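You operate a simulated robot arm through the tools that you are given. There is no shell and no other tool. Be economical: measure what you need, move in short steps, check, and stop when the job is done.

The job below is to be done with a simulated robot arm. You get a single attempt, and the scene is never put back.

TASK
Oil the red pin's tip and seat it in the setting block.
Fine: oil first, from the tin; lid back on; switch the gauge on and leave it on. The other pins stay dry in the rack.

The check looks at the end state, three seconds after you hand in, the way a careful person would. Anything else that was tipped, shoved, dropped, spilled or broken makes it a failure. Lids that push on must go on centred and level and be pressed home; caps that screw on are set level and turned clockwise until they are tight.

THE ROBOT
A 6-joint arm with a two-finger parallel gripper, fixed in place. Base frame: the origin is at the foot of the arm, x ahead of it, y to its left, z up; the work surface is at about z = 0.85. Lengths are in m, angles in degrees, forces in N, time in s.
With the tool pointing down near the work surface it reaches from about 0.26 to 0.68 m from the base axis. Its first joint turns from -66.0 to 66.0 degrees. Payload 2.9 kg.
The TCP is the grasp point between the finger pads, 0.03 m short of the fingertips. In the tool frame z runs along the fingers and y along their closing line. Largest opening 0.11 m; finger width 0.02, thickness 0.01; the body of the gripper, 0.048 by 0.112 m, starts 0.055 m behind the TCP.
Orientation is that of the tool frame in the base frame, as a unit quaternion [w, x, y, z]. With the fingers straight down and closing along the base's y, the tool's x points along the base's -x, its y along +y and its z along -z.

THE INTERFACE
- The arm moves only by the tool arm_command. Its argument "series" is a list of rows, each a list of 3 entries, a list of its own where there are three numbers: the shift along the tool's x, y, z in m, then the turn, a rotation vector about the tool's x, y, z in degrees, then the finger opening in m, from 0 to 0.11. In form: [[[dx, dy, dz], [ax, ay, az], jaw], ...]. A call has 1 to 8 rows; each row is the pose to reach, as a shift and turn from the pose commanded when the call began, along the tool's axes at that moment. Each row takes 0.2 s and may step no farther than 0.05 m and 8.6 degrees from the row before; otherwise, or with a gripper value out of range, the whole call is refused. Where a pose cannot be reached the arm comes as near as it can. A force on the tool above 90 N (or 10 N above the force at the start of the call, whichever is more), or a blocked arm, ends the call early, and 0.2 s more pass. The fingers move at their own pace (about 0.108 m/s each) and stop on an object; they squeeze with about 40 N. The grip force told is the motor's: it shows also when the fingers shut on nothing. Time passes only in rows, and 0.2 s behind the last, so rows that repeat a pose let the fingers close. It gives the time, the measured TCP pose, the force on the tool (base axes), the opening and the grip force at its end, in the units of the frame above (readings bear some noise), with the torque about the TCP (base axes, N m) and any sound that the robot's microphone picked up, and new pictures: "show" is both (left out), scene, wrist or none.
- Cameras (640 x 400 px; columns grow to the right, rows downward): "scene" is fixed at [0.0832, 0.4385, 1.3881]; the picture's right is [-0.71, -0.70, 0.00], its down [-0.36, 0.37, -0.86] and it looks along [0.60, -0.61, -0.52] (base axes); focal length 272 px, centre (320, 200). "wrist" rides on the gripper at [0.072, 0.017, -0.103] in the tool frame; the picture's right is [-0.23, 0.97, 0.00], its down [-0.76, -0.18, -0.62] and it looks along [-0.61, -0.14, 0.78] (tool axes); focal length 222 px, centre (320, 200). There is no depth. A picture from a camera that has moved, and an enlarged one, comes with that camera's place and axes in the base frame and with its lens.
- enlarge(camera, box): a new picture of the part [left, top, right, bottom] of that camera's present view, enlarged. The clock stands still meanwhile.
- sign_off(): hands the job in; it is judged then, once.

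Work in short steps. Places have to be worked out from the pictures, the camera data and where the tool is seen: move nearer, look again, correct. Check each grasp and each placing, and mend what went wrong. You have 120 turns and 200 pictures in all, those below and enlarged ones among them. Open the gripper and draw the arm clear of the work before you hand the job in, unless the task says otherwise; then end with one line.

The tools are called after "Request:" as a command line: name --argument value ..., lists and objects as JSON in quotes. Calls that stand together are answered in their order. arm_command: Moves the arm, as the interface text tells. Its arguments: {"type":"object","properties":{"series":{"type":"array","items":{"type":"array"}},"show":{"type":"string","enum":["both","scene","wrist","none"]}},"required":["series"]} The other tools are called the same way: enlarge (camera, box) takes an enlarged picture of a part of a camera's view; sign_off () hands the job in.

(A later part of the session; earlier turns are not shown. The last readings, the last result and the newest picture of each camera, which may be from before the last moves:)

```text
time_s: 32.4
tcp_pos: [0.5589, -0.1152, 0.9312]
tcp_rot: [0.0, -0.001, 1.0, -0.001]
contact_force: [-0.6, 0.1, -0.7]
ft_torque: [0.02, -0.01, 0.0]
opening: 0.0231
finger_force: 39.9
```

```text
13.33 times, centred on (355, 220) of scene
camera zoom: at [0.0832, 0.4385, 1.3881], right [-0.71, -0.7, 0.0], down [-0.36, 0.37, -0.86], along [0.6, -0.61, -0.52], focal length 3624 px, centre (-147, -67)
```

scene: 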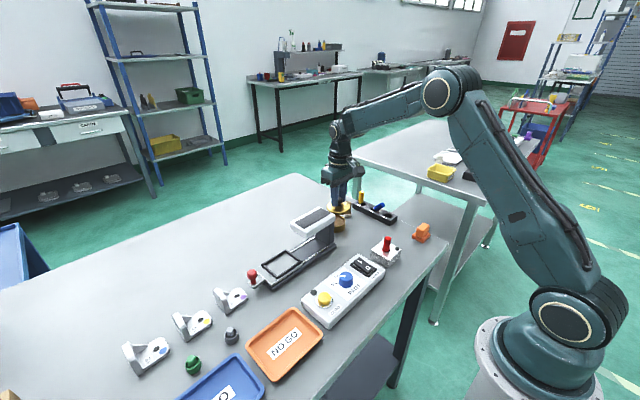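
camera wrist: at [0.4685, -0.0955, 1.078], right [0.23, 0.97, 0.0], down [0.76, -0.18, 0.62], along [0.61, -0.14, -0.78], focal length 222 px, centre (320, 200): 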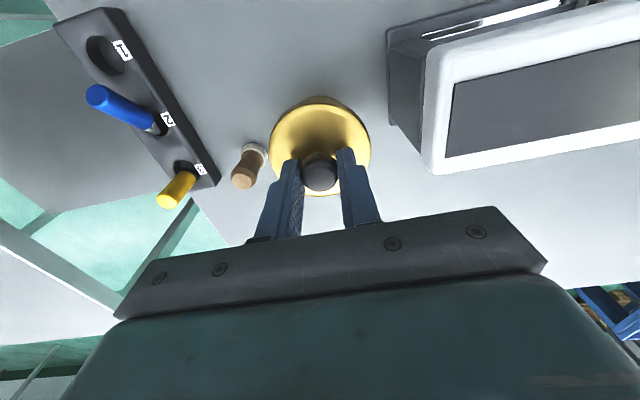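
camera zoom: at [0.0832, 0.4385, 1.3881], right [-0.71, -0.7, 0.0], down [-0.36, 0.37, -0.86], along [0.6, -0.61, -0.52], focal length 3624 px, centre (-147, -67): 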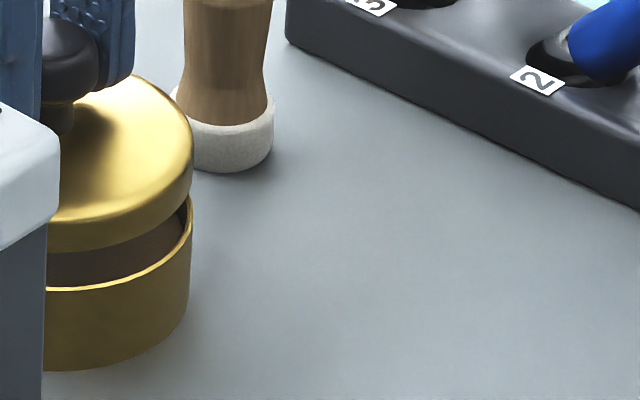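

Lid vs tin rim: both views say the lid is about 3 mm too far in +x and ~1.5 mm in +y. Correct this and recheck.

Request:
arm_command --series '[[[0.003, -0.0015, 0], [0, 0, 0], 0.005], [[0.003, -0.0015, 0.006], [0, 0, 0], 0.005], [[0.003, -0.0015, 0.006], [0, 0, 0], 0.005]]' --show "none"

Request:
enlarge --camera "wrist" --box '[280, 70, 360, 150]'

Request:
enlarge --camera "scene" --box '[340, 205, 370, 235]'

```text
time_s: 33.2
tcp_pos: [0.5573, -0.1172, 0.9249]
tcp_rot: [0.0, 0.0, 1.0, 0.0]
contact_force: [1.0, 0.4, -0.5]
ft_torque: [0.0, 0.01, -0.03]
opening: 0.0233
finger_force: 39.8
```

```text
5.00 times, centred on (320, 110) of wrist
camera zoom: at [0.4833, -0.1005, 1.0291], right [0.23, 0.97, 0.0], down [0.76, -0.18, 0.62], along [0.61, -0.14, -0.78], focal length 1111 px, centre (320, 650)
```

zoom: 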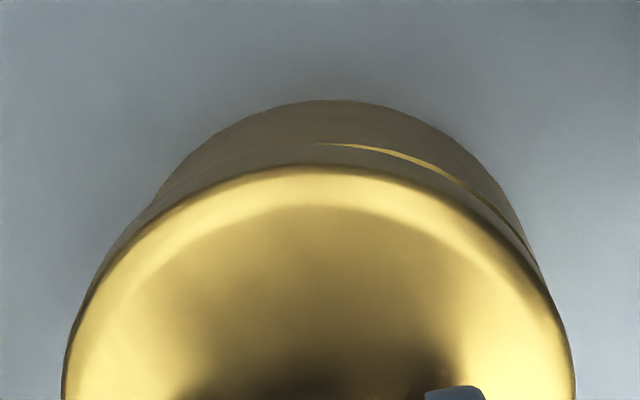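

```text
13.33 times, centred on (355, 220) of scene
camera zoom: at [0.0832, 0.4385, 1.3881], right [-0.71, -0.7, 0.0], down [-0.36, 0.37, -0.86], along [0.6, -0.61, -0.52], focal length 3624 px, centre (-147, -67)
```

zoom: 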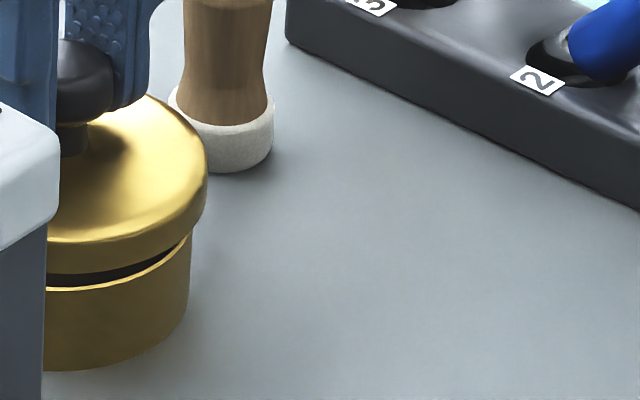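

Nearly aligned; shift +1 mm in y and lower until it touches.

Request:
arm_command --series '[[[0, 0.001, 0], [0, 0, 0], 0.005], [[0, 0.001, 0.004], [0, 0, 0], 0.005], [[0, 0.001, 0.007], [0, 0, 0], 0.005]]' --show "none"

Request:
enlarge --camera "wrist" --box '[280, 70, 360, 150]'

Request:
enlarge --camera "scene" --box '[340, 205, 370, 235]'

```text
time_s: 34.0
tcp_pos: [0.5559, -0.1158, 0.9184]
tcp_rot: [0.0, 0.0, 1.0, 0.0]
contact_force: [0.9, -0.2, 0.0]
ft_torque: [0.02, 0.0, 0.0]
opening: 0.0234
finger_force: 40.2
```

```text
5.00 times, centred on (320, 110) of wrist
camera zoom: at [0.4828, -0.0993, 1.0221], right [0.23, 0.97, 0.0], down [0.76, -0.18, 0.62], along [0.61, -0.14, -0.78], focal length 1111 px, centre (320, 650)
```

zoom: 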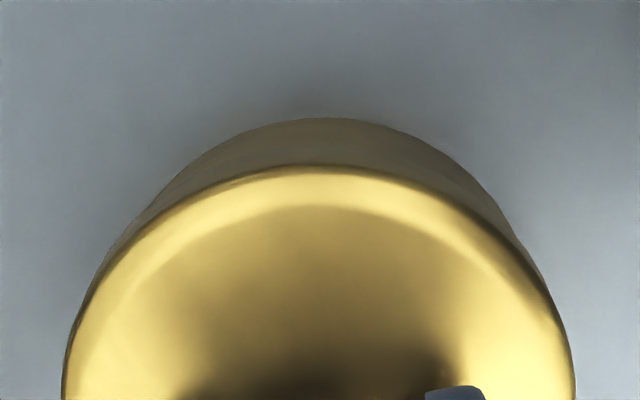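

```text
13.33 times, centred on (355, 220) of scene
camera zoom: at [0.0832, 0.4385, 1.3881], right [-0.71, -0.7, 0.0], down [-0.36, 0.37, -0.86], along [0.6, -0.61, -0.52], focal length 3624 px, centre (-147, -67)
```

zoom: 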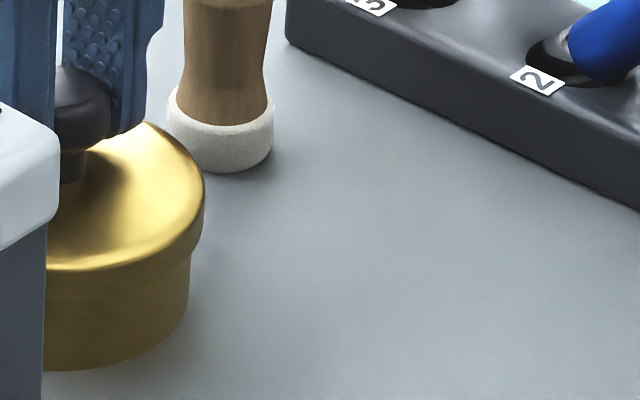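

Close; a further +1 mm in y, then press down in small steps.

Request:
arm_command --series '[[[0, 0.001, 0], [0, 0, 0], 0.005], [[0, 0.001, 0.003], [0, 0, 0], 0.005], [[0, 0.001, 0.005], [0, 0, 0], 0.005]]' --show "none"

Request:
enlarge --camera "scene" --box '[340, 205, 370, 235]'

```text
time_s: 34.8
tcp_pos: [0.5553, -0.1152, 0.9114]
tcp_rot: [0.0, 0.001, 1.0, 0.0]
contact_force: [-0.4, 0.1, -0.5]
ft_torque: [0.02, -0.04, -0.01]
opening: 0.0232
finger_force: 39.8
```

```text
13.33 times, centred on (355, 220) of scene
camera zoom: at [0.0832, 0.4385, 1.3881], right [-0.71, -0.7, 0.0], down [-0.36, 0.37, -0.86], along [0.6, -0.61, -0.52], focal length 3624 px, centre (-147, -67)
```

zoom: 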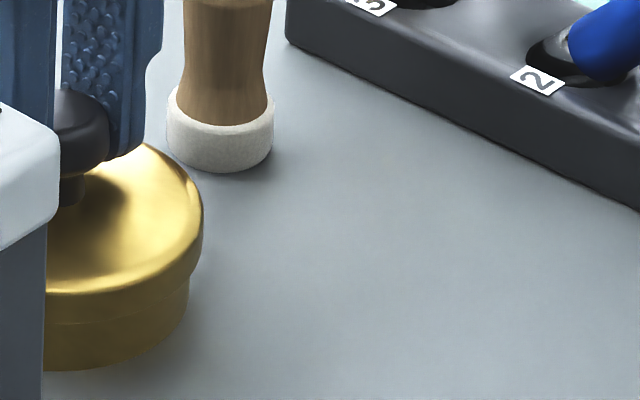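

No force yet; press further.

Request:
arm_command --series '[[[0, 0, 0.0015], [0, 0, 0], 0.005], [[0, 0, 0.003], [0, 0, 0], 0.005]]' --show "none"

```text
time_s: 35.4
tcp_pos: [0.5545, -0.1144, 0.9128]
tcp_rot: [0.002, 0.0, 1.0, -0.001]
contact_force: [-6.5, -0.4, 24.5]
ft_torque: [0.01, 0.44, 0.02]
opening: 0.0234
finger_force: 39.9
```

24 N without a snap yet; press harder gradually.

Request:
arm_command --series '[[[0, 0, 0.001], [0, 0, 0], 0.005], [[0, 0, 0.002], [0, 0, 0], 0.005]]' --show "none"

Request:
enlarge --camera "scene" --box '[340, 205, 370, 235]'

Request:
enlarge --camera "wrist" --box '[280, 70, 360, 150]'

```text
time_s: 36.0
tcp_pos: [0.5539, -0.1144, 0.9114]
tcp_rot: [0.002, 0.0, 1.0, -0.001]
contact_force: [-15.7, -0.3, 41.3]
ft_torque: [0.02, 0.44, -0.01]
opening: 0.0235
finger_force: 39.5
```

```text
13.33 times, centred on (355, 220) of scene
camera zoom: at [0.0821, 0.4387, 1.3882], right [-0.71, -0.7, 0.0], down [-0.36, 0.37, -0.86], along [0.6, -0.61, -0.52], focal length 3624 px, centre (-147, -67)
```

zoom: 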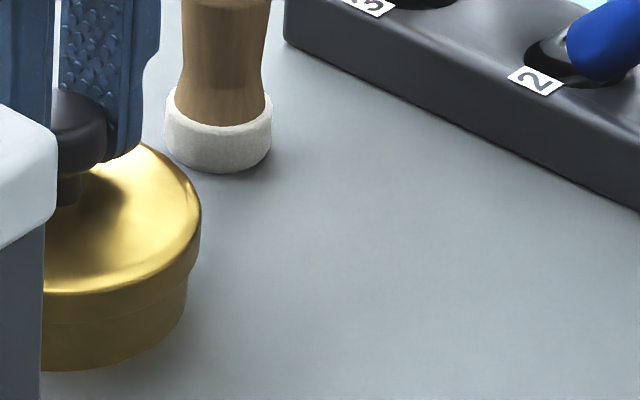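

```text
5.00 times, centred on (320, 110) of wrist
camera zoom: at [0.4816, -0.098, 1.0157], right [0.23, 0.97, 0.0], down [0.76, -0.18, 0.63], along [0.61, -0.14, -0.78], focal length 1111 px, centre (320, 650)
```

zoom: 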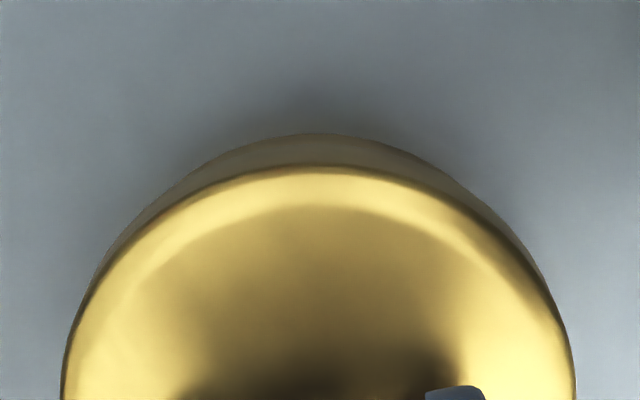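

41 N with a side load: grip is constraining it. Unload, release the knob and see how the lid sits; then press on the knob top with closed fingers.

Request:
arm_command --series '[[[0, 0, -0.003], [0, 0, 0], 0.005], [[0, 0, -0.0035], [0, 0, 0], 0.04], [[0, 0, -0.0035], [0, 0, 0], 0.04], [[0, 0, -0.03], [0, 0, 0], 0.04]]' --show "none"

Request:
enlarge --camera "scene" --box '[325, 195, 370, 240]'

Request:
enlarge --camera "wrist" --box '[260, 60, 380, 180]'

```text
time_s: 37.0
tcp_pos: [0.5559, -0.1145, 0.9373]
tcp_rot: [0.0, 0.0, 1.0, 0.001]
contact_force: [0.4, -0.4, -0.1]
ft_torque: [-0.03, -0.02, -0.03]
opening: 0.0398
finger_force: 0.1
heard: snap
```

```text
8.89 times, centred on (348, 218) of scene
camera zoom: at [0.0832, 0.4385, 1.3881], right [-0.71, -0.7, 0.0], down [-0.36, 0.37, -0.86], along [0.6, -0.61, -0.52], focal length 2416 px, centre (76, 44)
```

zoom: 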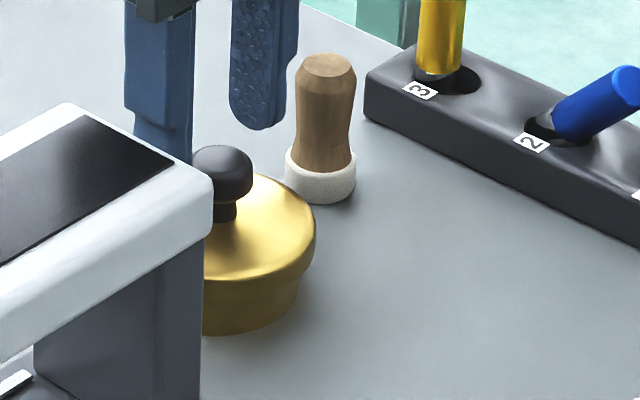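

```text
3.33 times, centred on (320, 120) of wrist
camera zoom: at [0.4826, -0.0978, 1.0415], right [0.23, 0.97, 0.0], down [0.76, -0.18, 0.62], along [0.61, -0.14, -0.78], focal length 740 px, centre (320, 467)
```

zoom: 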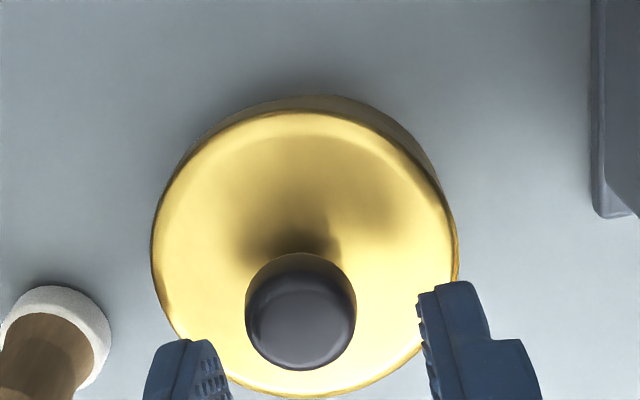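

A snap was heard, but the lid looks possibly shifted. Zoom in for seating check.

Request:
enlarge --camera "scene" --box '[330, 210, 354, 235]'

Request:
enlarge --camera "wrist" --box '[280, 80, 350, 150]'

```text
16.00 times, centred on (342, 222) of scene
camera zoom: at [0.0832, 0.4385, 1.3881], right [-0.71, -0.7, 0.0], down [-0.36, 0.37, -0.86], along [0.6, -0.61, -0.52], focal length 4348 px, centre (-32, -160)
```

zoom: 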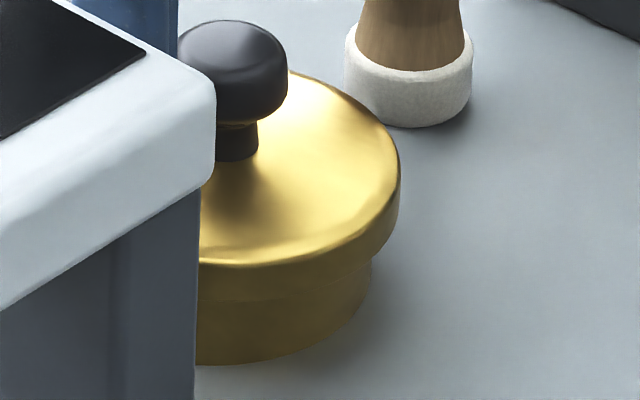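

```text
5.71 times, centred on (315, 115) of wrist
camera zoom: at [0.4826, -0.0978, 1.0415], right [0.23, 0.97, 0.0], down [0.76, -0.18, 0.62], along [0.61, -0.14, -0.78], focal length 1269 px, centre (349, 686)
```

zoom: 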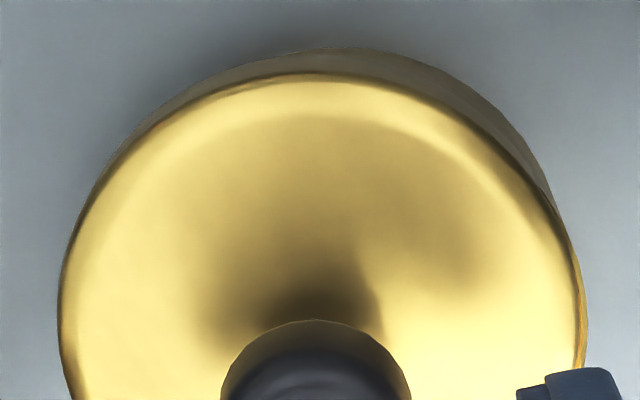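

The lid is skewed (−y side lower): opening the fingertips dragged on the dome. Regrip slightly higher; closing along y will recentre and level it.

Request:
arm_command --series '[[[0.002, 0, 0.015], [0, 0, 0], 0.04], [[0.002, 0, 0.023], [0, 0, 0], 0.04], [[0.002, 0, 0.023], [0, 0, 0], 0.005], [[0.002, 0, 0.023], [0, 0, 0], 0.005], [[0.002, 0, 0.023], [0, 0, 0], 0.005]]' --show "none"

Request:
enlarge --camera "wrist" --box '[260, 60, 380, 180]'

Request:
enlarge --camera "scene" --box '[330, 210, 354, 235]'

```text
time_s: 38.2
tcp_pos: [0.5554, -0.1134, 0.9149]
tcp_rot: [0.0, -0.001, 1.0, 0.0]
contact_force: [0.5, -0.8, 4.2]
ft_torque: [-0.03, 0.0, -0.04]
opening: 0.0235
finger_force: 40.0
heard: snap
```

```text
3.33 times, centred on (320, 120) of wrist
camera zoom: at [0.4809, -0.0975, 1.019], right [0.23, 0.97, 0.0], down [0.76, -0.18, 0.62], along [0.61, -0.14, -0.78], focal length 740 px, centre (320, 467)
```

zoom: 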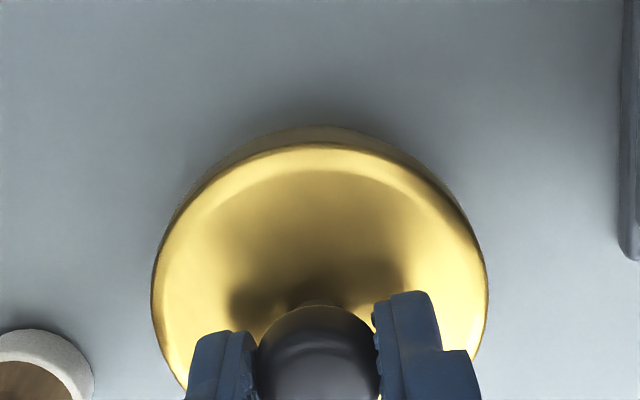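

```text
16.00 times, centred on (342, 222) of scene
camera zoom: at [0.0832, 0.4385, 1.3881], right [-0.71, -0.7, 0.0], down [-0.36, 0.37, -0.86], along [0.6, -0.61, -0.52], focal length 4348 px, centre (-32, -160)
```

zoom: 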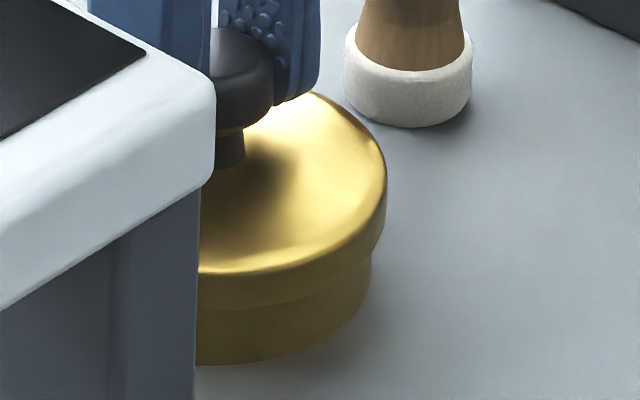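

Now level and centred, snap heard while closing. Press down with a small +x compensation for arm drift.

Request:
arm_command --series '[[[-0.0005, 0, 0.0015], [0, 0, 0], 0.005], [[-0.001, 0, 0.003], [0, 0, 0], 0.005], [[-0.0015, 0, 0.0045], [0, 0, 0], 0.005]]' --show "none"

Request:
enlarge --camera "scene" --box '[330, 210, 354, 235]'

```text
time_s: 39.0
tcp_pos: [0.5547, -0.1138, 0.9143]
tcp_rot: [0.002, 0.0, 1.0, 0.0]
contact_force: [-17.1, 4.5, 41.9]
ft_torque: [0.13, 0.42, -0.01]
opening: 0.0234
finger_force: 40.3
```

```text
16.00 times, centred on (342, 222) of scene
camera zoom: at [0.0821, 0.4388, 1.3881], right [-0.71, -0.7, 0.0], down [-0.36, 0.37, -0.86], along [0.6, -0.61, -0.52], focal length 4348 px, centre (-32, -160)
```

zoom: 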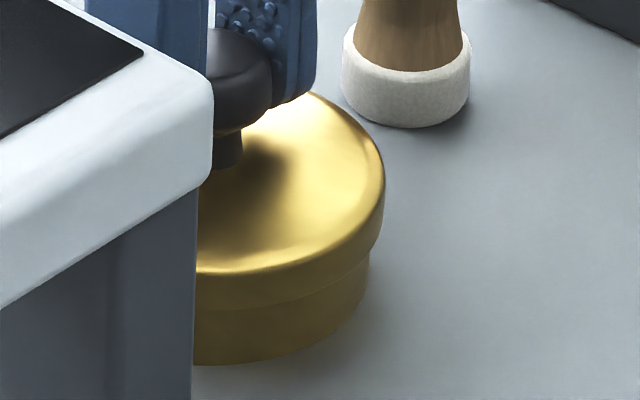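

Hard stop at 42 N with no further travel, so it appears home. Unload to zero force, then open the fingers carefully.

Request:
arm_command --series '[[[0.0008, 0, -0.002], [0, 0, 0], 0.005], [[0.0015, 0, -0.0043], [0, 0, 0], 0.005]]' --show "none"

```text
time_s: 39.6
tcp_pos: [0.5531, -0.1151, 0.9152]
tcp_rot: [0.001, -0.001, 1.0, 0.0]
contact_force: [4.9, 1.6, 10.2]
ft_torque: [0.04, -0.53, 0.09]
opening: 0.0234
finger_force: 40.1
```

Request:
arm_command --series '[[[-0.0005, 0, -0.0008], [0, 0, 0], 0.005], [[-0.0005, 0, -0.0008], [0, 0, 0], 0.026], [[-0.0005, 0, -0.0008], [0, 0, 0], 0.034], [[-0.0005, 0, -0.0008], [0, 0, 0], 0.034]]' --show "none"

Request:
enlarge --camera "scene" --box '[330, 210, 354, 235]'

Request:
enlarge --camera "wrist" --box '[260, 60, 380, 180]'

```text
time_s: 40.6
tcp_pos: [0.5544, -0.1152, 0.9147]
tcp_rot: [0.0, 0.0, 1.0, 0.001]
contact_force: [-0.1, 0.0, 0.0]
ft_torque: [-0.01, 0.01, 0.02]
opening: 0.0341
finger_force: 0.1
heard: snap
```

```text
16.00 times, centred on (342, 222) of scene
camera zoom: at [0.0832, 0.4385, 1.3881], right [-0.71, -0.7, 0.0], down [-0.36, 0.37, -0.86], along [0.6, -0.61, -0.52], focal length 4348 px, centre (-32, -160)
```

zoom: 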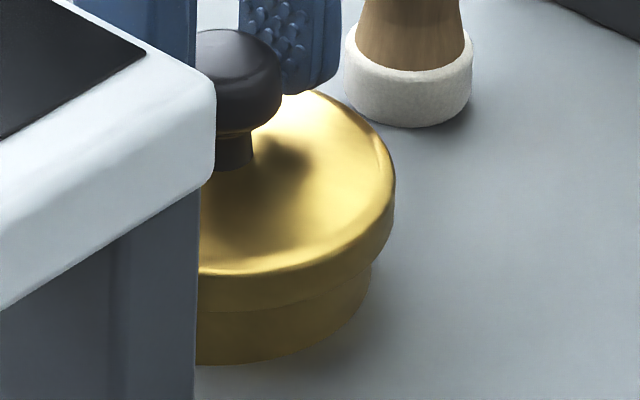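

```text
3.33 times, centred on (320, 120) of wrist
camera zoom: at [0.4805, -0.0979, 1.0194], right [0.23, 0.97, 0.0], down [0.76, -0.18, 0.62], along [0.61, -0.14, -0.78], focal length 740 px, centre (320, 467)
```

zoom: 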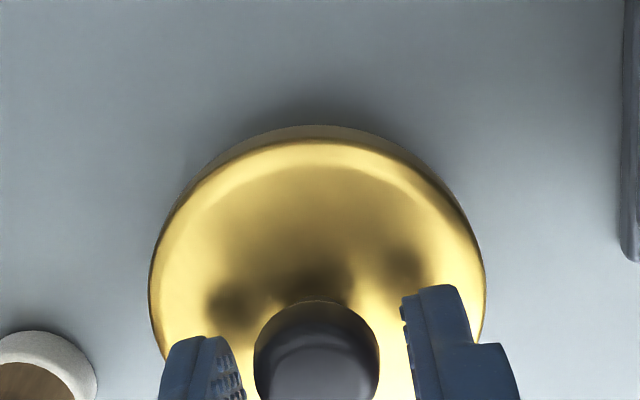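

Another snap on release. Raise to the pose of my earliest reference views and compare like with like.

Request:
arm_command --series '[[[0, 0, -0.009], [0, 0, 0], 0.05], [[-0.001, 0.0015, -0.018], [0, 0, 0], 0.05]]' --show "none"

Request:
enlarge --camera "scene" --box '[310, 170, 410, 240]'

Request:
enlarge --camera "wrist" --box '[220, 50, 400, 230]'

Request:
enlarge --camera "scene" --box '[330, 210, 354, 235]'

```text
time_s: 41.2
tcp_pos: [0.5544, -0.1127, 0.9342]
tcp_rot: [0.0, 0.0, 1.0, 0.0]
contact_force: [0.2, 0.0, 0.4]
ft_torque: [-0.01, 0.0, -0.01]
opening: 0.0499
finger_force: 0.0
```

```text
5.71 times, centred on (360, 205) of scene
camera zoom: at [0.0832, 0.4385, 1.3881], right [-0.71, -0.7, 0.0], down [-0.36, 0.37, -0.86], along [0.6, -0.61, -0.52], focal length 1553 px, centre (91, 171)
```

zoom: 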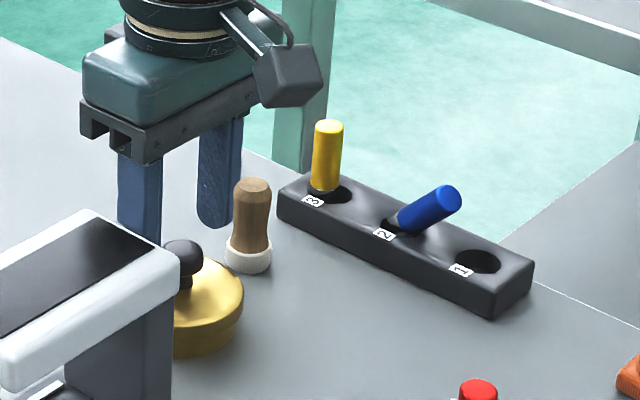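

```text
2.22 times, centred on (310, 140) of wrist
camera zoom: at [0.4814, -0.0973, 1.0382], right [0.23, 0.97, 0.0], down [0.76, -0.18, 0.62], along [0.61, -0.14, -0.78], focal length 494 px, centre (342, 333)
```

zoom: 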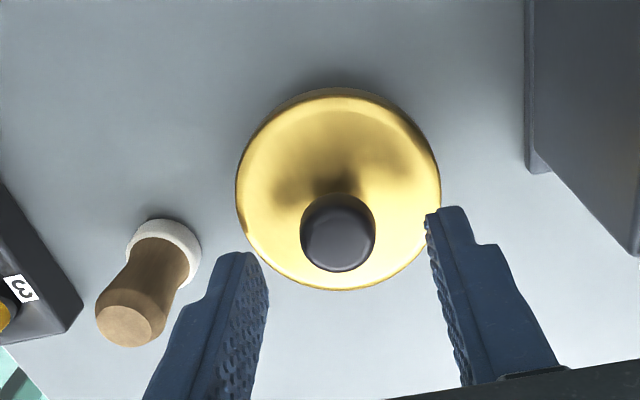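

```text
16.00 times, centred on (342, 222) of scene
camera zoom: at [0.0832, 0.4385, 1.3881], right [-0.71, -0.7, 0.0], down [-0.36, 0.37, -0.86], along [0.6, -0.61, -0.52], focal length 4348 px, centre (-32, -160)
```

zoom: 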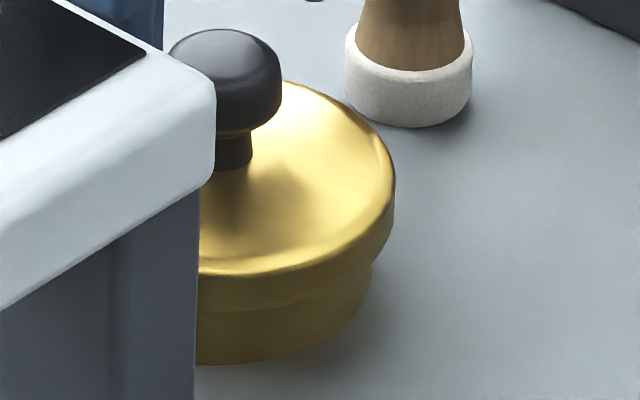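

Compared with the start, the lid sits ~3 mm too far toward the base (−x); y is right. Regrip, lift slightly, shift +3 mm in x, and reseat.

Request:
arm_command --series '[[[0, -0.001, 0.012], [0, 0, 0], 0.045], [[0, -0.0015, 0.0205], [0, 0, 0], 0.045], [[0, -0.0015, 0.0205], [0, 0, 0], 0.005], [[0, -0.0015, 0.0205], [0, 0, 0], 0.005], [[0, -0.0015, 0.0205], [0, 0, 0], 0.005], [[0, -0.0015, 0.0165], [0, 0, 0], 0.005], [[0, -0.0015, 0.0125], [0, 0, 0], 0.005]]' --show "none"

Request:
enlarge --camera "scene" --box '[330, 210, 354, 235]'

Request:
enlarge --camera "wrist" --box '[220, 50, 400, 230]'

```text
time_s: 42.8
tcp_pos: [0.5542, -0.1147, 0.9209]
tcp_rot: [-0.001, 0.0, 1.0, 0.0]
contact_force: [-0.9, -0.6, -1.1]
ft_torque: [-0.03, -0.03, 0.02]
opening: 0.0233
finger_force: 40.3
heard: snap
```

```text
16.00 times, centred on (342, 222) of scene
camera zoom: at [0.0832, 0.4385, 1.3881], right [-0.71, -0.7, 0.0], down [-0.36, 0.37, -0.86], along [0.6, -0.61, -0.52], focal length 4348 px, centre (-32, -160)
```

zoom: 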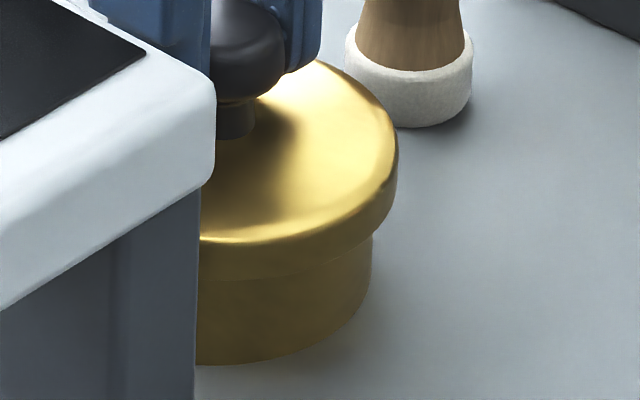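

```text
2.22 times, centred on (310, 140) of wrist
camera zoom: at [0.4816, -0.0981, 1.0255], right [0.23, 0.97, 0.0], down [0.76, -0.18, 0.62], along [0.61, -0.14, -0.78], focal length 494 px, centre (342, 333)
```

zoom: 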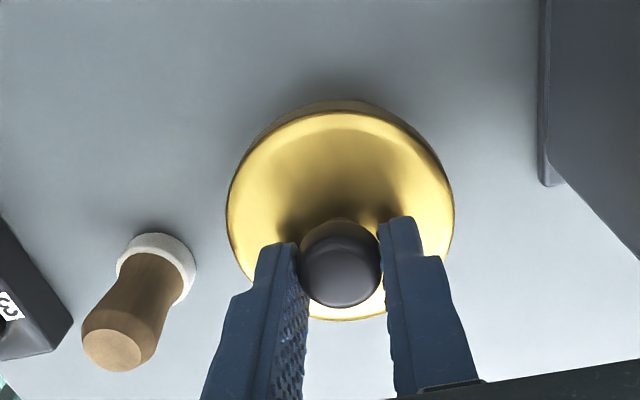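

Lid is free again; shift +3 mm in x and check alignment before lowering.

Request:
arm_command --series '[[[-0.003, 0, 0], [0, 0, 0], 0.005], [[-0.003, 0, 0.003], [0, 0, 0], 0.005]]' --show "none"

Request:
enlarge --camera "scene" --box '[330, 210, 354, 235]'

Request:
enlarge --camera "wrist" --box '[280, 70, 360, 150]'

```text
time_s: 43.4
tcp_pos: [0.5575, -0.1156, 0.9183]
tcp_rot: [0.001, 0.001, 1.0, 0.0]
contact_force: [-1.7, 0.1, -0.3]
ft_torque: [-0.01, 0.03, 0.0]
opening: 0.0231
finger_force: 39.9
```

```text
16.00 times, centred on (342, 222) of scene
camera zoom: at [0.0832, 0.4385, 1.3881], right [-0.71, -0.7, 0.0], down [-0.36, 0.37, -0.86], along [0.6, -0.61, -0.52], focal length 4348 px, centre (-32, -160)
```

zoom: 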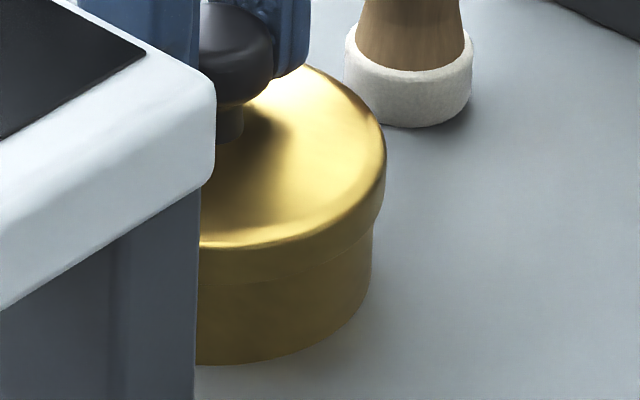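

```text
5.00 times, centred on (320, 110) of wrist
camera zoom: at [0.4848, -0.0985, 1.0224], right [0.23, 0.97, 0.0], down [0.76, -0.18, 0.62], along [0.61, -0.14, -0.78], focal length 1111 px, centre (320, 650)
```

zoom: 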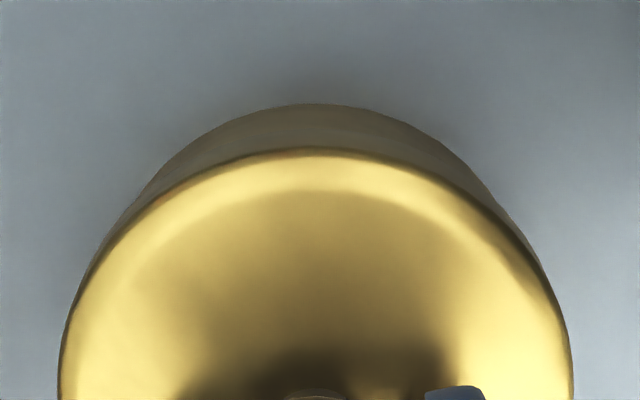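

Symmetric in both views and level. Lower and press, compensating drift.

Request:
arm_command --series '[[[0, 0, 0.002], [0, 0, 0], 0.005], [[0, 0, 0.004], [0, 0, 0], 0.005], [[0, 0, 0.006], [0, 0, 0], 0.005]]' --show "none"

Request:
enlarge --camera "scene" --box '[330, 210, 354, 235]'

```text
time_s: 44.2
tcp_pos: [0.5583, -0.1161, 0.9136]
tcp_rot: [0.001, 0.0, 1.0, 0.0]
contact_force: [-1.4, 0.5, 9.6]
ft_torque: [0.04, 0.33, -0.02]
opening: 0.0234
finger_force: 40.3
```

```text
16.00 times, centred on (342, 222) of scene
camera zoom: at [0.083, 0.4386, 1.3881], right [-0.71, -0.7, 0.0], down [-0.36, 0.37, -0.86], along [0.6, -0.61, -0.52], focal length 4348 px, centre (-32, -160)
```

zoom: 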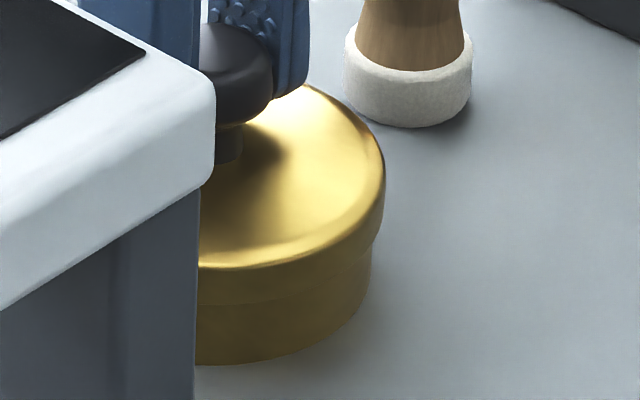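

Request:
arm_command --series '[[[-0.0004, 0, 0.0015], [0, 0, 0], 0.005], [[-0.0008, 0, 0.003], [0, 0, 0], 0.005], [[-0.0012, 0, 0.0045], [0, 0, 0], 0.005]]' --show "none"

Request:
enlarge --camera "scene" --box '[330, 210, 354, 235]'

```text
time_s: 45.0
tcp_pos: [0.559, -0.1161, 0.912]
tcp_rot: [0.003, 0.0, 1.0, -0.001]
contact_force: [-17.4, 0.3, 41.4]
ft_torque: [0.03, 0.45, -0.02]
opening: 0.0232
finger_force: 39.7
```

```text
16.00 times, centred on (342, 222) of scene
camera zoom: at [0.0821, 0.4387, 1.3881], right [-0.71, -0.7, 0.0], down [-0.36, 0.37, -0.86], along [0.6, -0.61, -0.52], focal length 4348 px, centre (-32, -160)
```

zoom: 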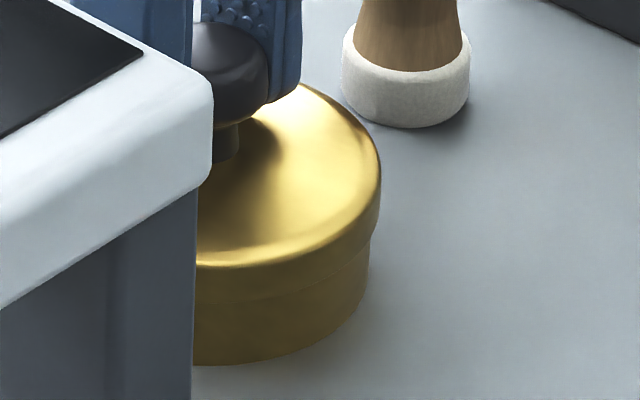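

Diff matches the original seating. Unload and release, then check.

Request:
arm_command --series '[[[0.0006, 0, -0.003], [0, 0, 0], 0.005], [[0.0008, 0, -0.0052], [0, 0, 0], 0.005], [[0.0008, 0, -0.0052], [0, 0, 0], 0.026], [[0.0008, 0, -0.0052], [0, 0, 0], 0.04], [[0.0008, 0, -0.0052], [0, 0, 0], 0.04]]' --show "none"

Request:
enlarge --camera "scene" --box '[330, 210, 354, 235]'

Request:
enlarge --camera "wrist" --box '[260, 60, 380, 180]'

```text
time_s: 46.2
tcp_pos: [0.557, -0.1135, 0.9133]
tcp_rot: [0.0, 0.001, 1.0, 0.0]
contact_force: [0.0, 0.7, -0.6]
ft_torque: [-0.01, 0.0, 0.01]
opening: 0.0401
finger_force: 0.0
heard: snap
```

```text
16.00 times, centred on (342, 222) of scene
camera zoom: at [0.0832, 0.4385, 1.3881], right [-0.71, -0.7, 0.0], down [-0.36, 0.37, -0.86], along [0.6, -0.61, -0.52], focal length 4348 px, centre (-32, -160)
```

zoom: 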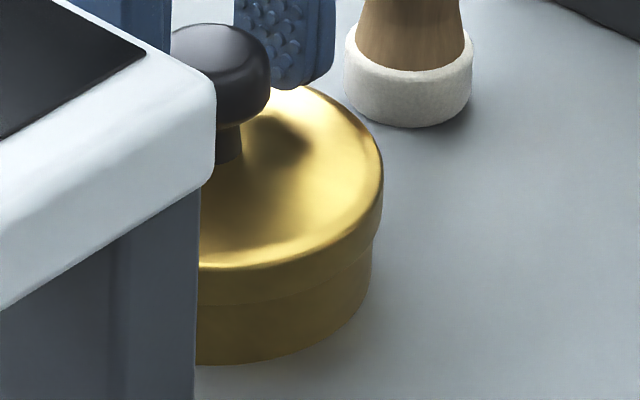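

```text
3.33 times, centred on (320, 120) of wrist
camera zoom: at [0.4849, -0.0985, 1.0167], right [0.23, 0.97, 0.0], down [0.76, -0.18, 0.62], along [0.61, -0.14, -0.78], focal length 740 px, centre (320, 467)
```

zoom: 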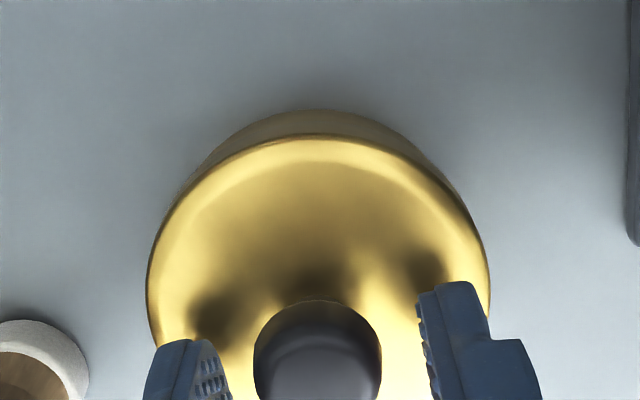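

Snap, and edge offset now equals the original. Raise to the reference pose and compare.

Request:
arm_command --series '[[[0.001, 0, -0.01], [0, 0, 0], 0.05], [[0.002, 0.0, -0.019], [0, 0, 0], 0.05]]' --show "none"

Request:
enlarge --camera "scene" --box '[330, 210, 354, 235]'

Request:
enlarge --camera "wrist" --box '[220, 50, 400, 230]'

```text
time_s: 46.8
tcp_pos: [0.5565, -0.1152, 0.9321]
tcp_rot: [-0.001, 0.0, 1.0, 0.0]
contact_force: [0.6, 0.2, -1.2]
ft_torque: [-0.05, -0.01, -0.02]
opening: 0.0501
finger_force: 0.0
```

```text
16.00 times, centred on (342, 222) of scene
camera zoom: at [0.0832, 0.4385, 1.3881], right [-0.71, -0.7, 0.0], down [-0.36, 0.37, -0.86], along [0.6, -0.61, -0.52], focal length 4348 px, centre (-32, -160)
```

zoom: 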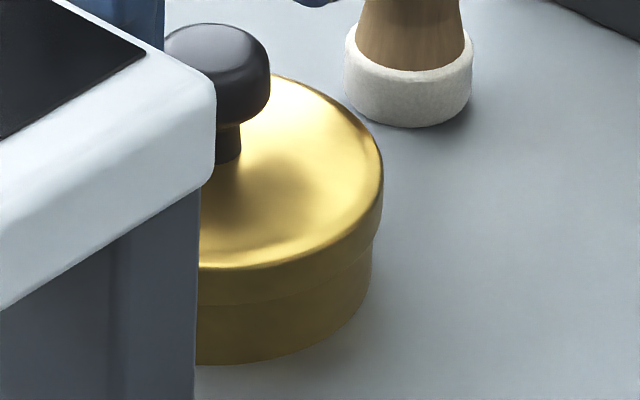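

```text
2.22 times, centred on (310, 140) of wrist
camera zoom: at [0.4822, -0.0985, 1.0359], right [0.23, 0.97, 0.0], down [0.76, -0.18, 0.62], along [0.61, -0.14, -0.78], focal length 494 px, centre (342, 333)
```

zoom: 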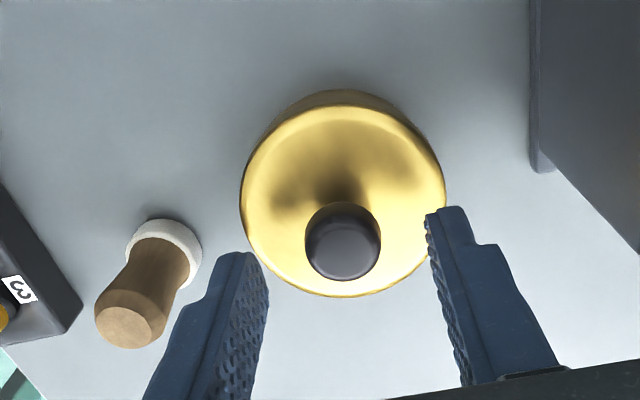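

Now it matches the original seated view. Press home: close the fingers above the knob and push straight down on it.

Request:
arm_command --series '[[[0, 0, -0.012], [0, 0, 0], 0.03], [[0.0, 0, -0.012], [0, 0, 0], 0.0], [[0.0, 0, -0.012], [0, 0, 0], 0.0], [[0.0, 0, -0.002], [0, 0, 0], 0.0], [[0.0, 0, 0.004], [0, 0, 0], 0.0]]' --show "none"

Request:
enlarge --camera "wrist" --box '[220, 50, 400, 230]'

```text
time_s: 48.0
tcp_pos: [0.5542, -0.114, 0.9342]
tcp_rot: [0.002, 0.0, 1.0, 0.0]
contact_force: [-20.9, 5.6, 44.8]
ft_torque: [0.17, 0.67, -0.04]
opening: 0.0
finger_force: 37.3
```

```text
2.22 times, centred on (310, 140) of wrist
camera zoom: at [0.4816, -0.0982, 1.0367], right [0.23, 0.97, 0.0], down [0.76, -0.18, 0.63], along [0.61, -0.14, -0.78], focal length 494 px, centre (342, 333)
```

zoom: 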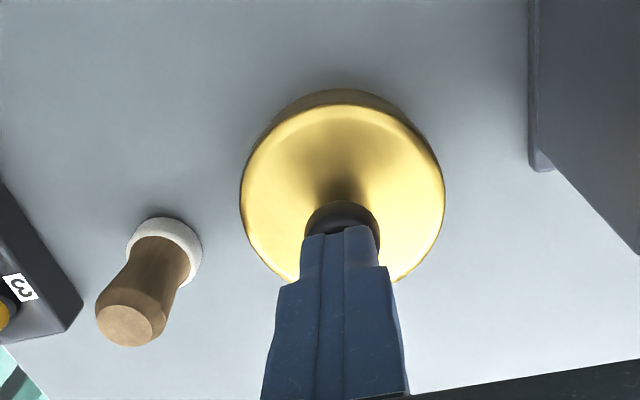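

45 N with no movement and no snap: the lid was already home. Retreat upward and verify.

Request:
arm_command --series '[[[0, 0, -0.01], [0, 0, 0], 0.0], [[0.0, 0, -0.05], [0, 0, 0], 0.0], [[0.0, 0, -0.08], [0, 0, 0], 0.0]]' --show "both"

Request:
enlarge --camera "scene" --box '[330, 210, 354, 235]'

Request:
enlarge --camera "wrist" --box '[260, 60, 380, 180]'

```text
time_s: 48.8
tcp_pos: [0.5574, -0.1161, 1.0069]
tcp_rot: [0.0, 0.0, 1.0, -0.001]
contact_force: [-0.9, 0.3, -0.3]
ft_torque: [0.03, 0.02, -0.01]
opening: 0.0
finger_force: 37.9
camera wrist: at [0.4843, -0.0993, 1.1115], right [0.23, 0.97, 0.0], down [0.76, -0.18, 0.62], along [0.61, -0.14, -0.78], focal length 222 px, centre (320, 200)
```

scene: 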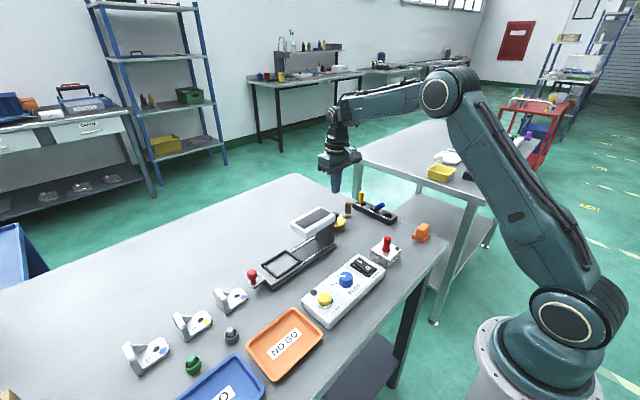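
wrist: 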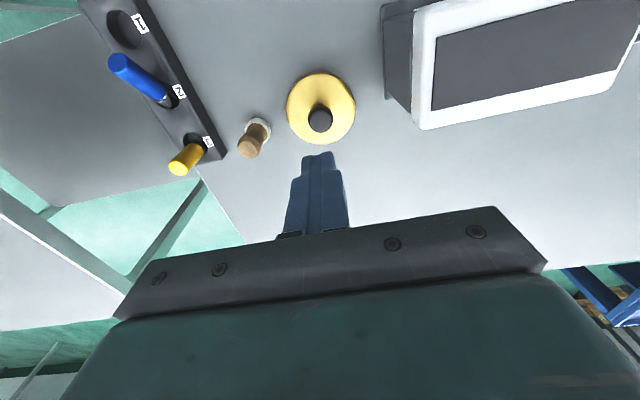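

```text
16.00 times, centred on (342, 222) of scene
camera zoom: at [0.0832, 0.4385, 1.3881], right [-0.71, -0.7, 0.0], down [-0.36, 0.37, -0.86], along [0.6, -0.61, -0.52], focal length 4348 px, centre (-32, -160)
```

zoom: 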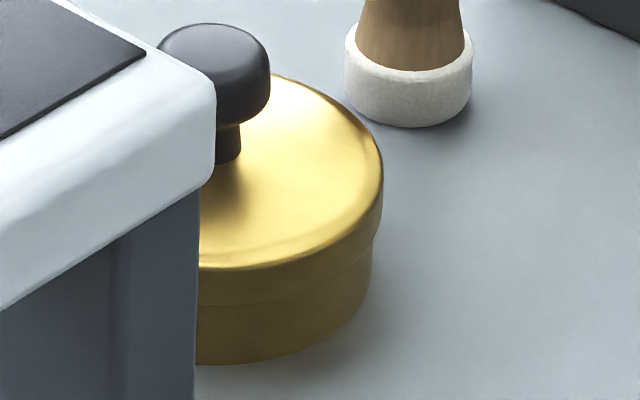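

```text
3.33 times, centred on (320, 120) of wrist
camera zoom: at [0.4843, -0.0993, 1.1115], right [0.23, 0.97, 0.0], down [0.76, -0.18, 0.62], along [0.61, -0.14, -0.78], focal length 740 px, centre (320, 467)
```

zoom: 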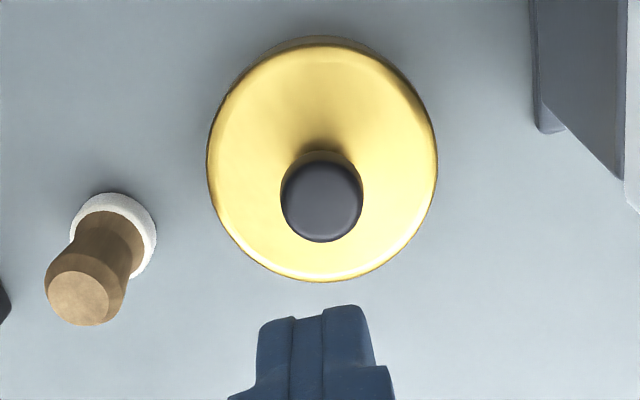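

Request:
enlarge --camera "scene" --box '[310, 170, 410, 240]'

Request:
enlarge --camera "scene" --box '[340, 235, 400, 285]'

```text
5.71 times, centred on (360, 205) of scene
camera zoom: at [0.0832, 0.4385, 1.3881], right [-0.71, -0.7, 0.0], down [-0.36, 0.37, -0.86], along [0.6, -0.61, -0.52], focal length 1553 px, centre (91, 171)
```

zoom: 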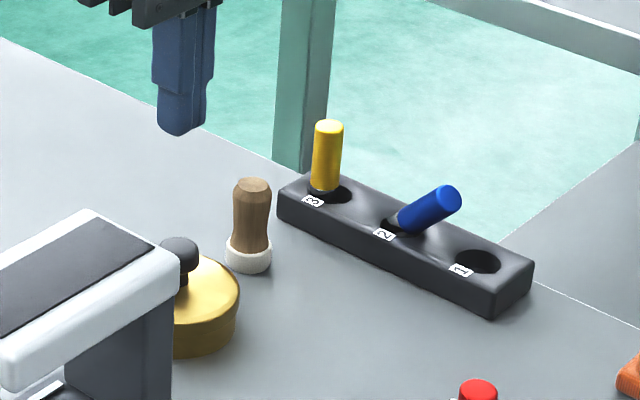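

```text
8.00 times, centred on (370, 260) of scene
camera zoom: at [0.0832, 0.4385, 1.3881], right [-0.71, -0.7, 0.0], down [-0.36, 0.37, -0.86], along [0.6, -0.61, -0.52], focal length 2174 px, centre (-80, -280)
```

zoom: 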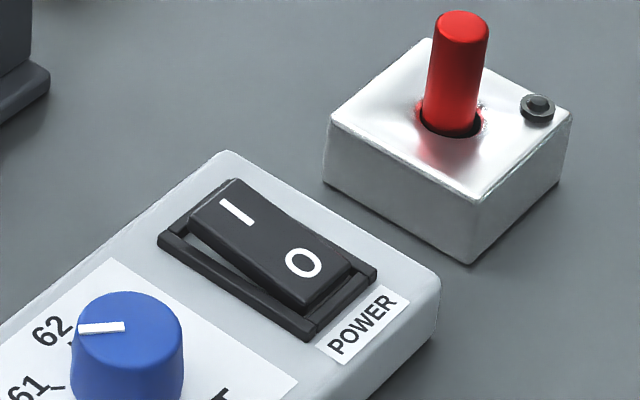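

The tin looks identical to its initial state, and the red pin is seated. The rocker's I end is at about (0.376,-0.003,0.886), still raised. Move above it with closed fingers.

Request:
arm_command --series '[[[0.03, 0.0, -0.02], [0, 0, 0], 0.0], [[0.07, 0.02, -0.02], [0, 0, 0], 0.0], [[0.11, 0.05, -0.02], [0, 0, 0], 0.0], [[0.15, 0.085, -0.02], [0, 0, 0], 0.0], [[0.183, 0.113, -0.02], [0, 0, 0], 0.0], [[0.183, 0.113, 0.02], [0, 0, 0], 0.0], [[0.183, 0.113, 0.055], [0, 0, 0], 0.0]]' --show "wrist"

Request:
enlarge --camera "scene" --box '[340, 225, 400, 285]'

Request:
enlarge --camera "wrist" --box '[260, 60, 380, 180]'

```text
refused: row 4 steps farther than a row can; nothing moved
```

```text
6.67 times, centred on (370, 255) of scene
camera zoom: at [0.0832, 0.4385, 1.3881], right [-0.71, -0.7, 0.0], down [-0.36, 0.37, -0.86], along [0.6, -0.61, -0.52], focal length 1812 px, centre (-13, -167)
```

zoom: 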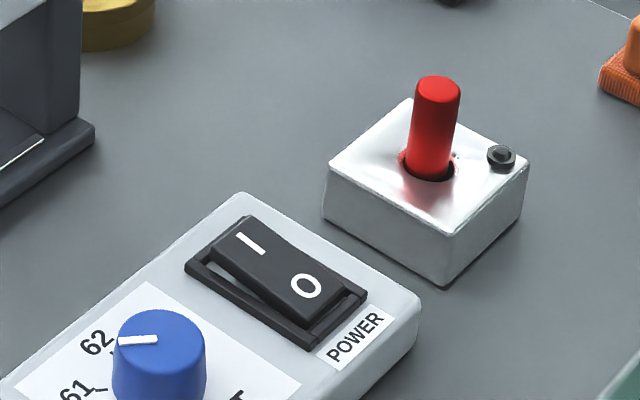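

```text
3.33 times, centred on (320, 120) of wrist
camera zoom: at [0.4843, -0.0993, 1.1115], right [0.23, 0.97, 0.0], down [0.76, -0.18, 0.62], along [0.61, -0.14, -0.78], focal length 740 px, centre (320, 467)
```

zoom: 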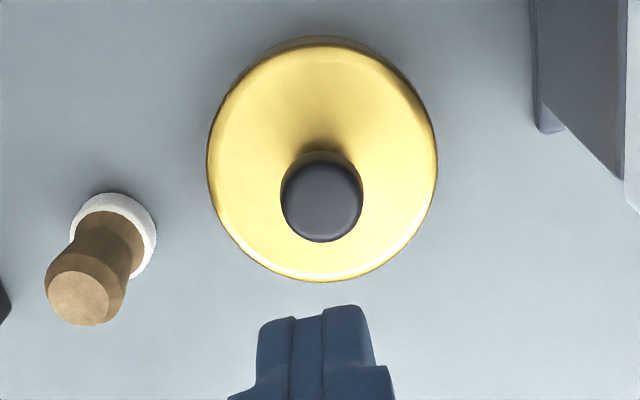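

One step was too long; resend with shorter steps.

Request:
arm_command --series '[[[0.03, 0.0, -0.02], [0, 0, 0], 0.0], [[0.065, 0.02, -0.02], [0, 0, 0], 0.0], [[0.1, 0.045, -0.02], [0, 0, 0], 0.0], [[0.135, 0.07, -0.02], [0, 0, 0], 0.0], [[0.165, 0.095, -0.02], [0, 0, 0], 0.0], [[0.183, 0.113, -0.01], [0, 0, 0], 0.0], [[0.183, 0.113, 0.02], [0, 0, 0], 0.0], [[0.183, 0.113, 0.055], [0, 0, 0], 0.0]]' --show "wrist"

Request:
enlarge --camera "scene" --box '[340, 225, 400, 285]'

Request:
enlarge --camera "wrist" --box '[260, 60, 380, 180]'

```text
time_s: 50.6
tcp_pos: [0.3734, -0.0032, 0.9544]
tcp_rot: [0.0, 0.0, 1.0, -0.001]
contact_force: [-0.3, -0.1, 0.3]
ft_torque: [-0.06, 0.01, 0.0]
opening: 0.0
finger_force: 37.8
camera wrist: at [0.2999, 0.0134, 1.0576], right [0.23, 0.97, 0.0], down [0.76, -0.18, 0.62], along [0.61, -0.14, -0.78], focal length 222 px, centre (320, 200)
```

wrist: 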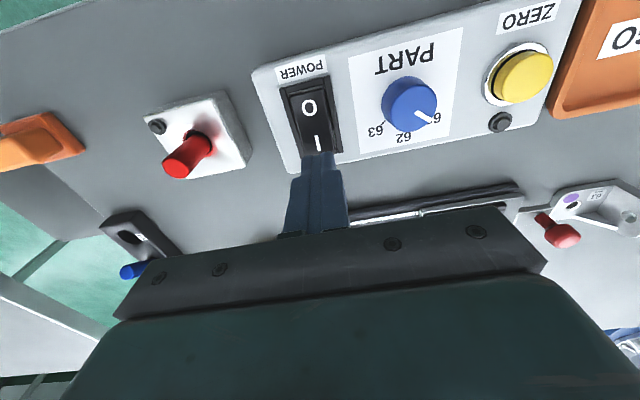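

```text
6.67 times, centred on (370, 255) of scene
camera zoom: at [0.0832, 0.4385, 1.3881], right [-0.71, -0.7, 0.0], down [-0.36, 0.37, -0.86], along [0.6, -0.61, -0.52], focal length 1812 px, centre (-13, -167)
```

zoom: 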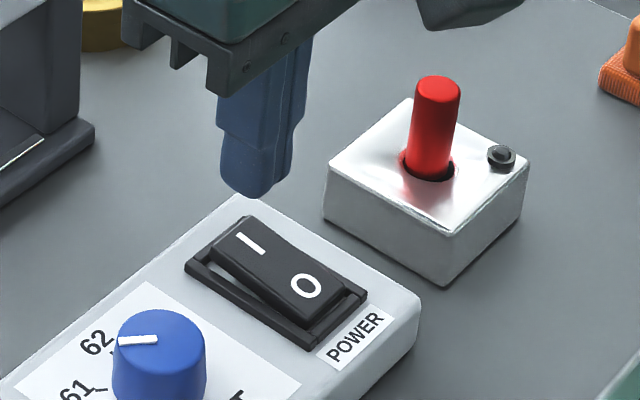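

```text
3.33 times, centred on (320, 120) of wrist
camera zoom: at [0.2999, 0.0134, 1.0576], right [0.23, 0.97, 0.0], down [0.76, -0.18, 0.62], along [0.61, -0.14, -0.78], focal length 740 px, centre (320, 467)
```

zoom: 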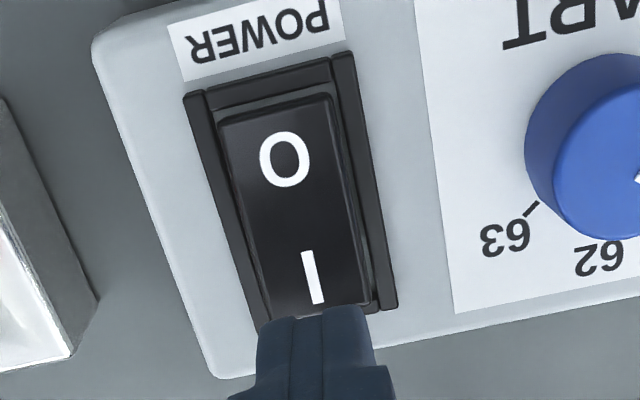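

I mark at (0.376,-0.005). Adjust slightly and lower onto the I end.

Request:
arm_command --series '[[[-0.003, -0.002, 0.015], [0, 0, 0], 0.0], [[-0.003, -0.002, 0.03], [0, 0, 0], 0.0], [[-0.003, -0.002, 0.036], [0, 0, 0], 0.0]]' --show "none"

Request:
enlarge --camera "scene" --box '[340, 225, 400, 285]'

```text
time_s: 51.4
tcp_pos: [0.3777, -0.0042, 0.9195]
tcp_rot: [0.004, 0.0, 1.0, 0.0]
contact_force: [-4.8, -0.1, 36.9]
ft_torque: [-0.03, 0.51, 0.1]
opening: 0.0
finger_force: 37.2
```

```text
6.67 times, centred on (370, 255) of scene
camera zoom: at [0.0827, 0.4385, 1.3882], right [-0.71, -0.7, 0.0], down [-0.36, 0.37, -0.86], along [0.6, -0.61, -0.52], focal length 1812 px, centre (-13, -167)
```

zoom: 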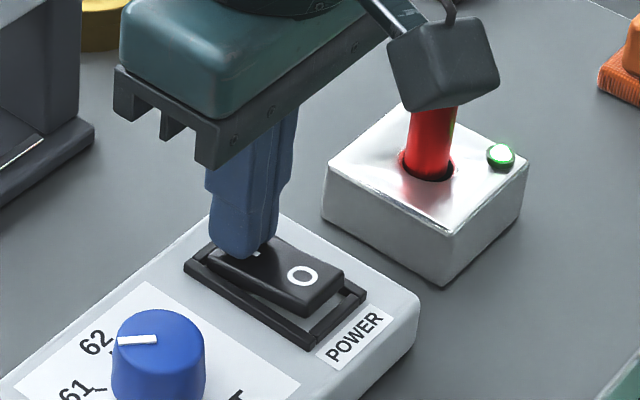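

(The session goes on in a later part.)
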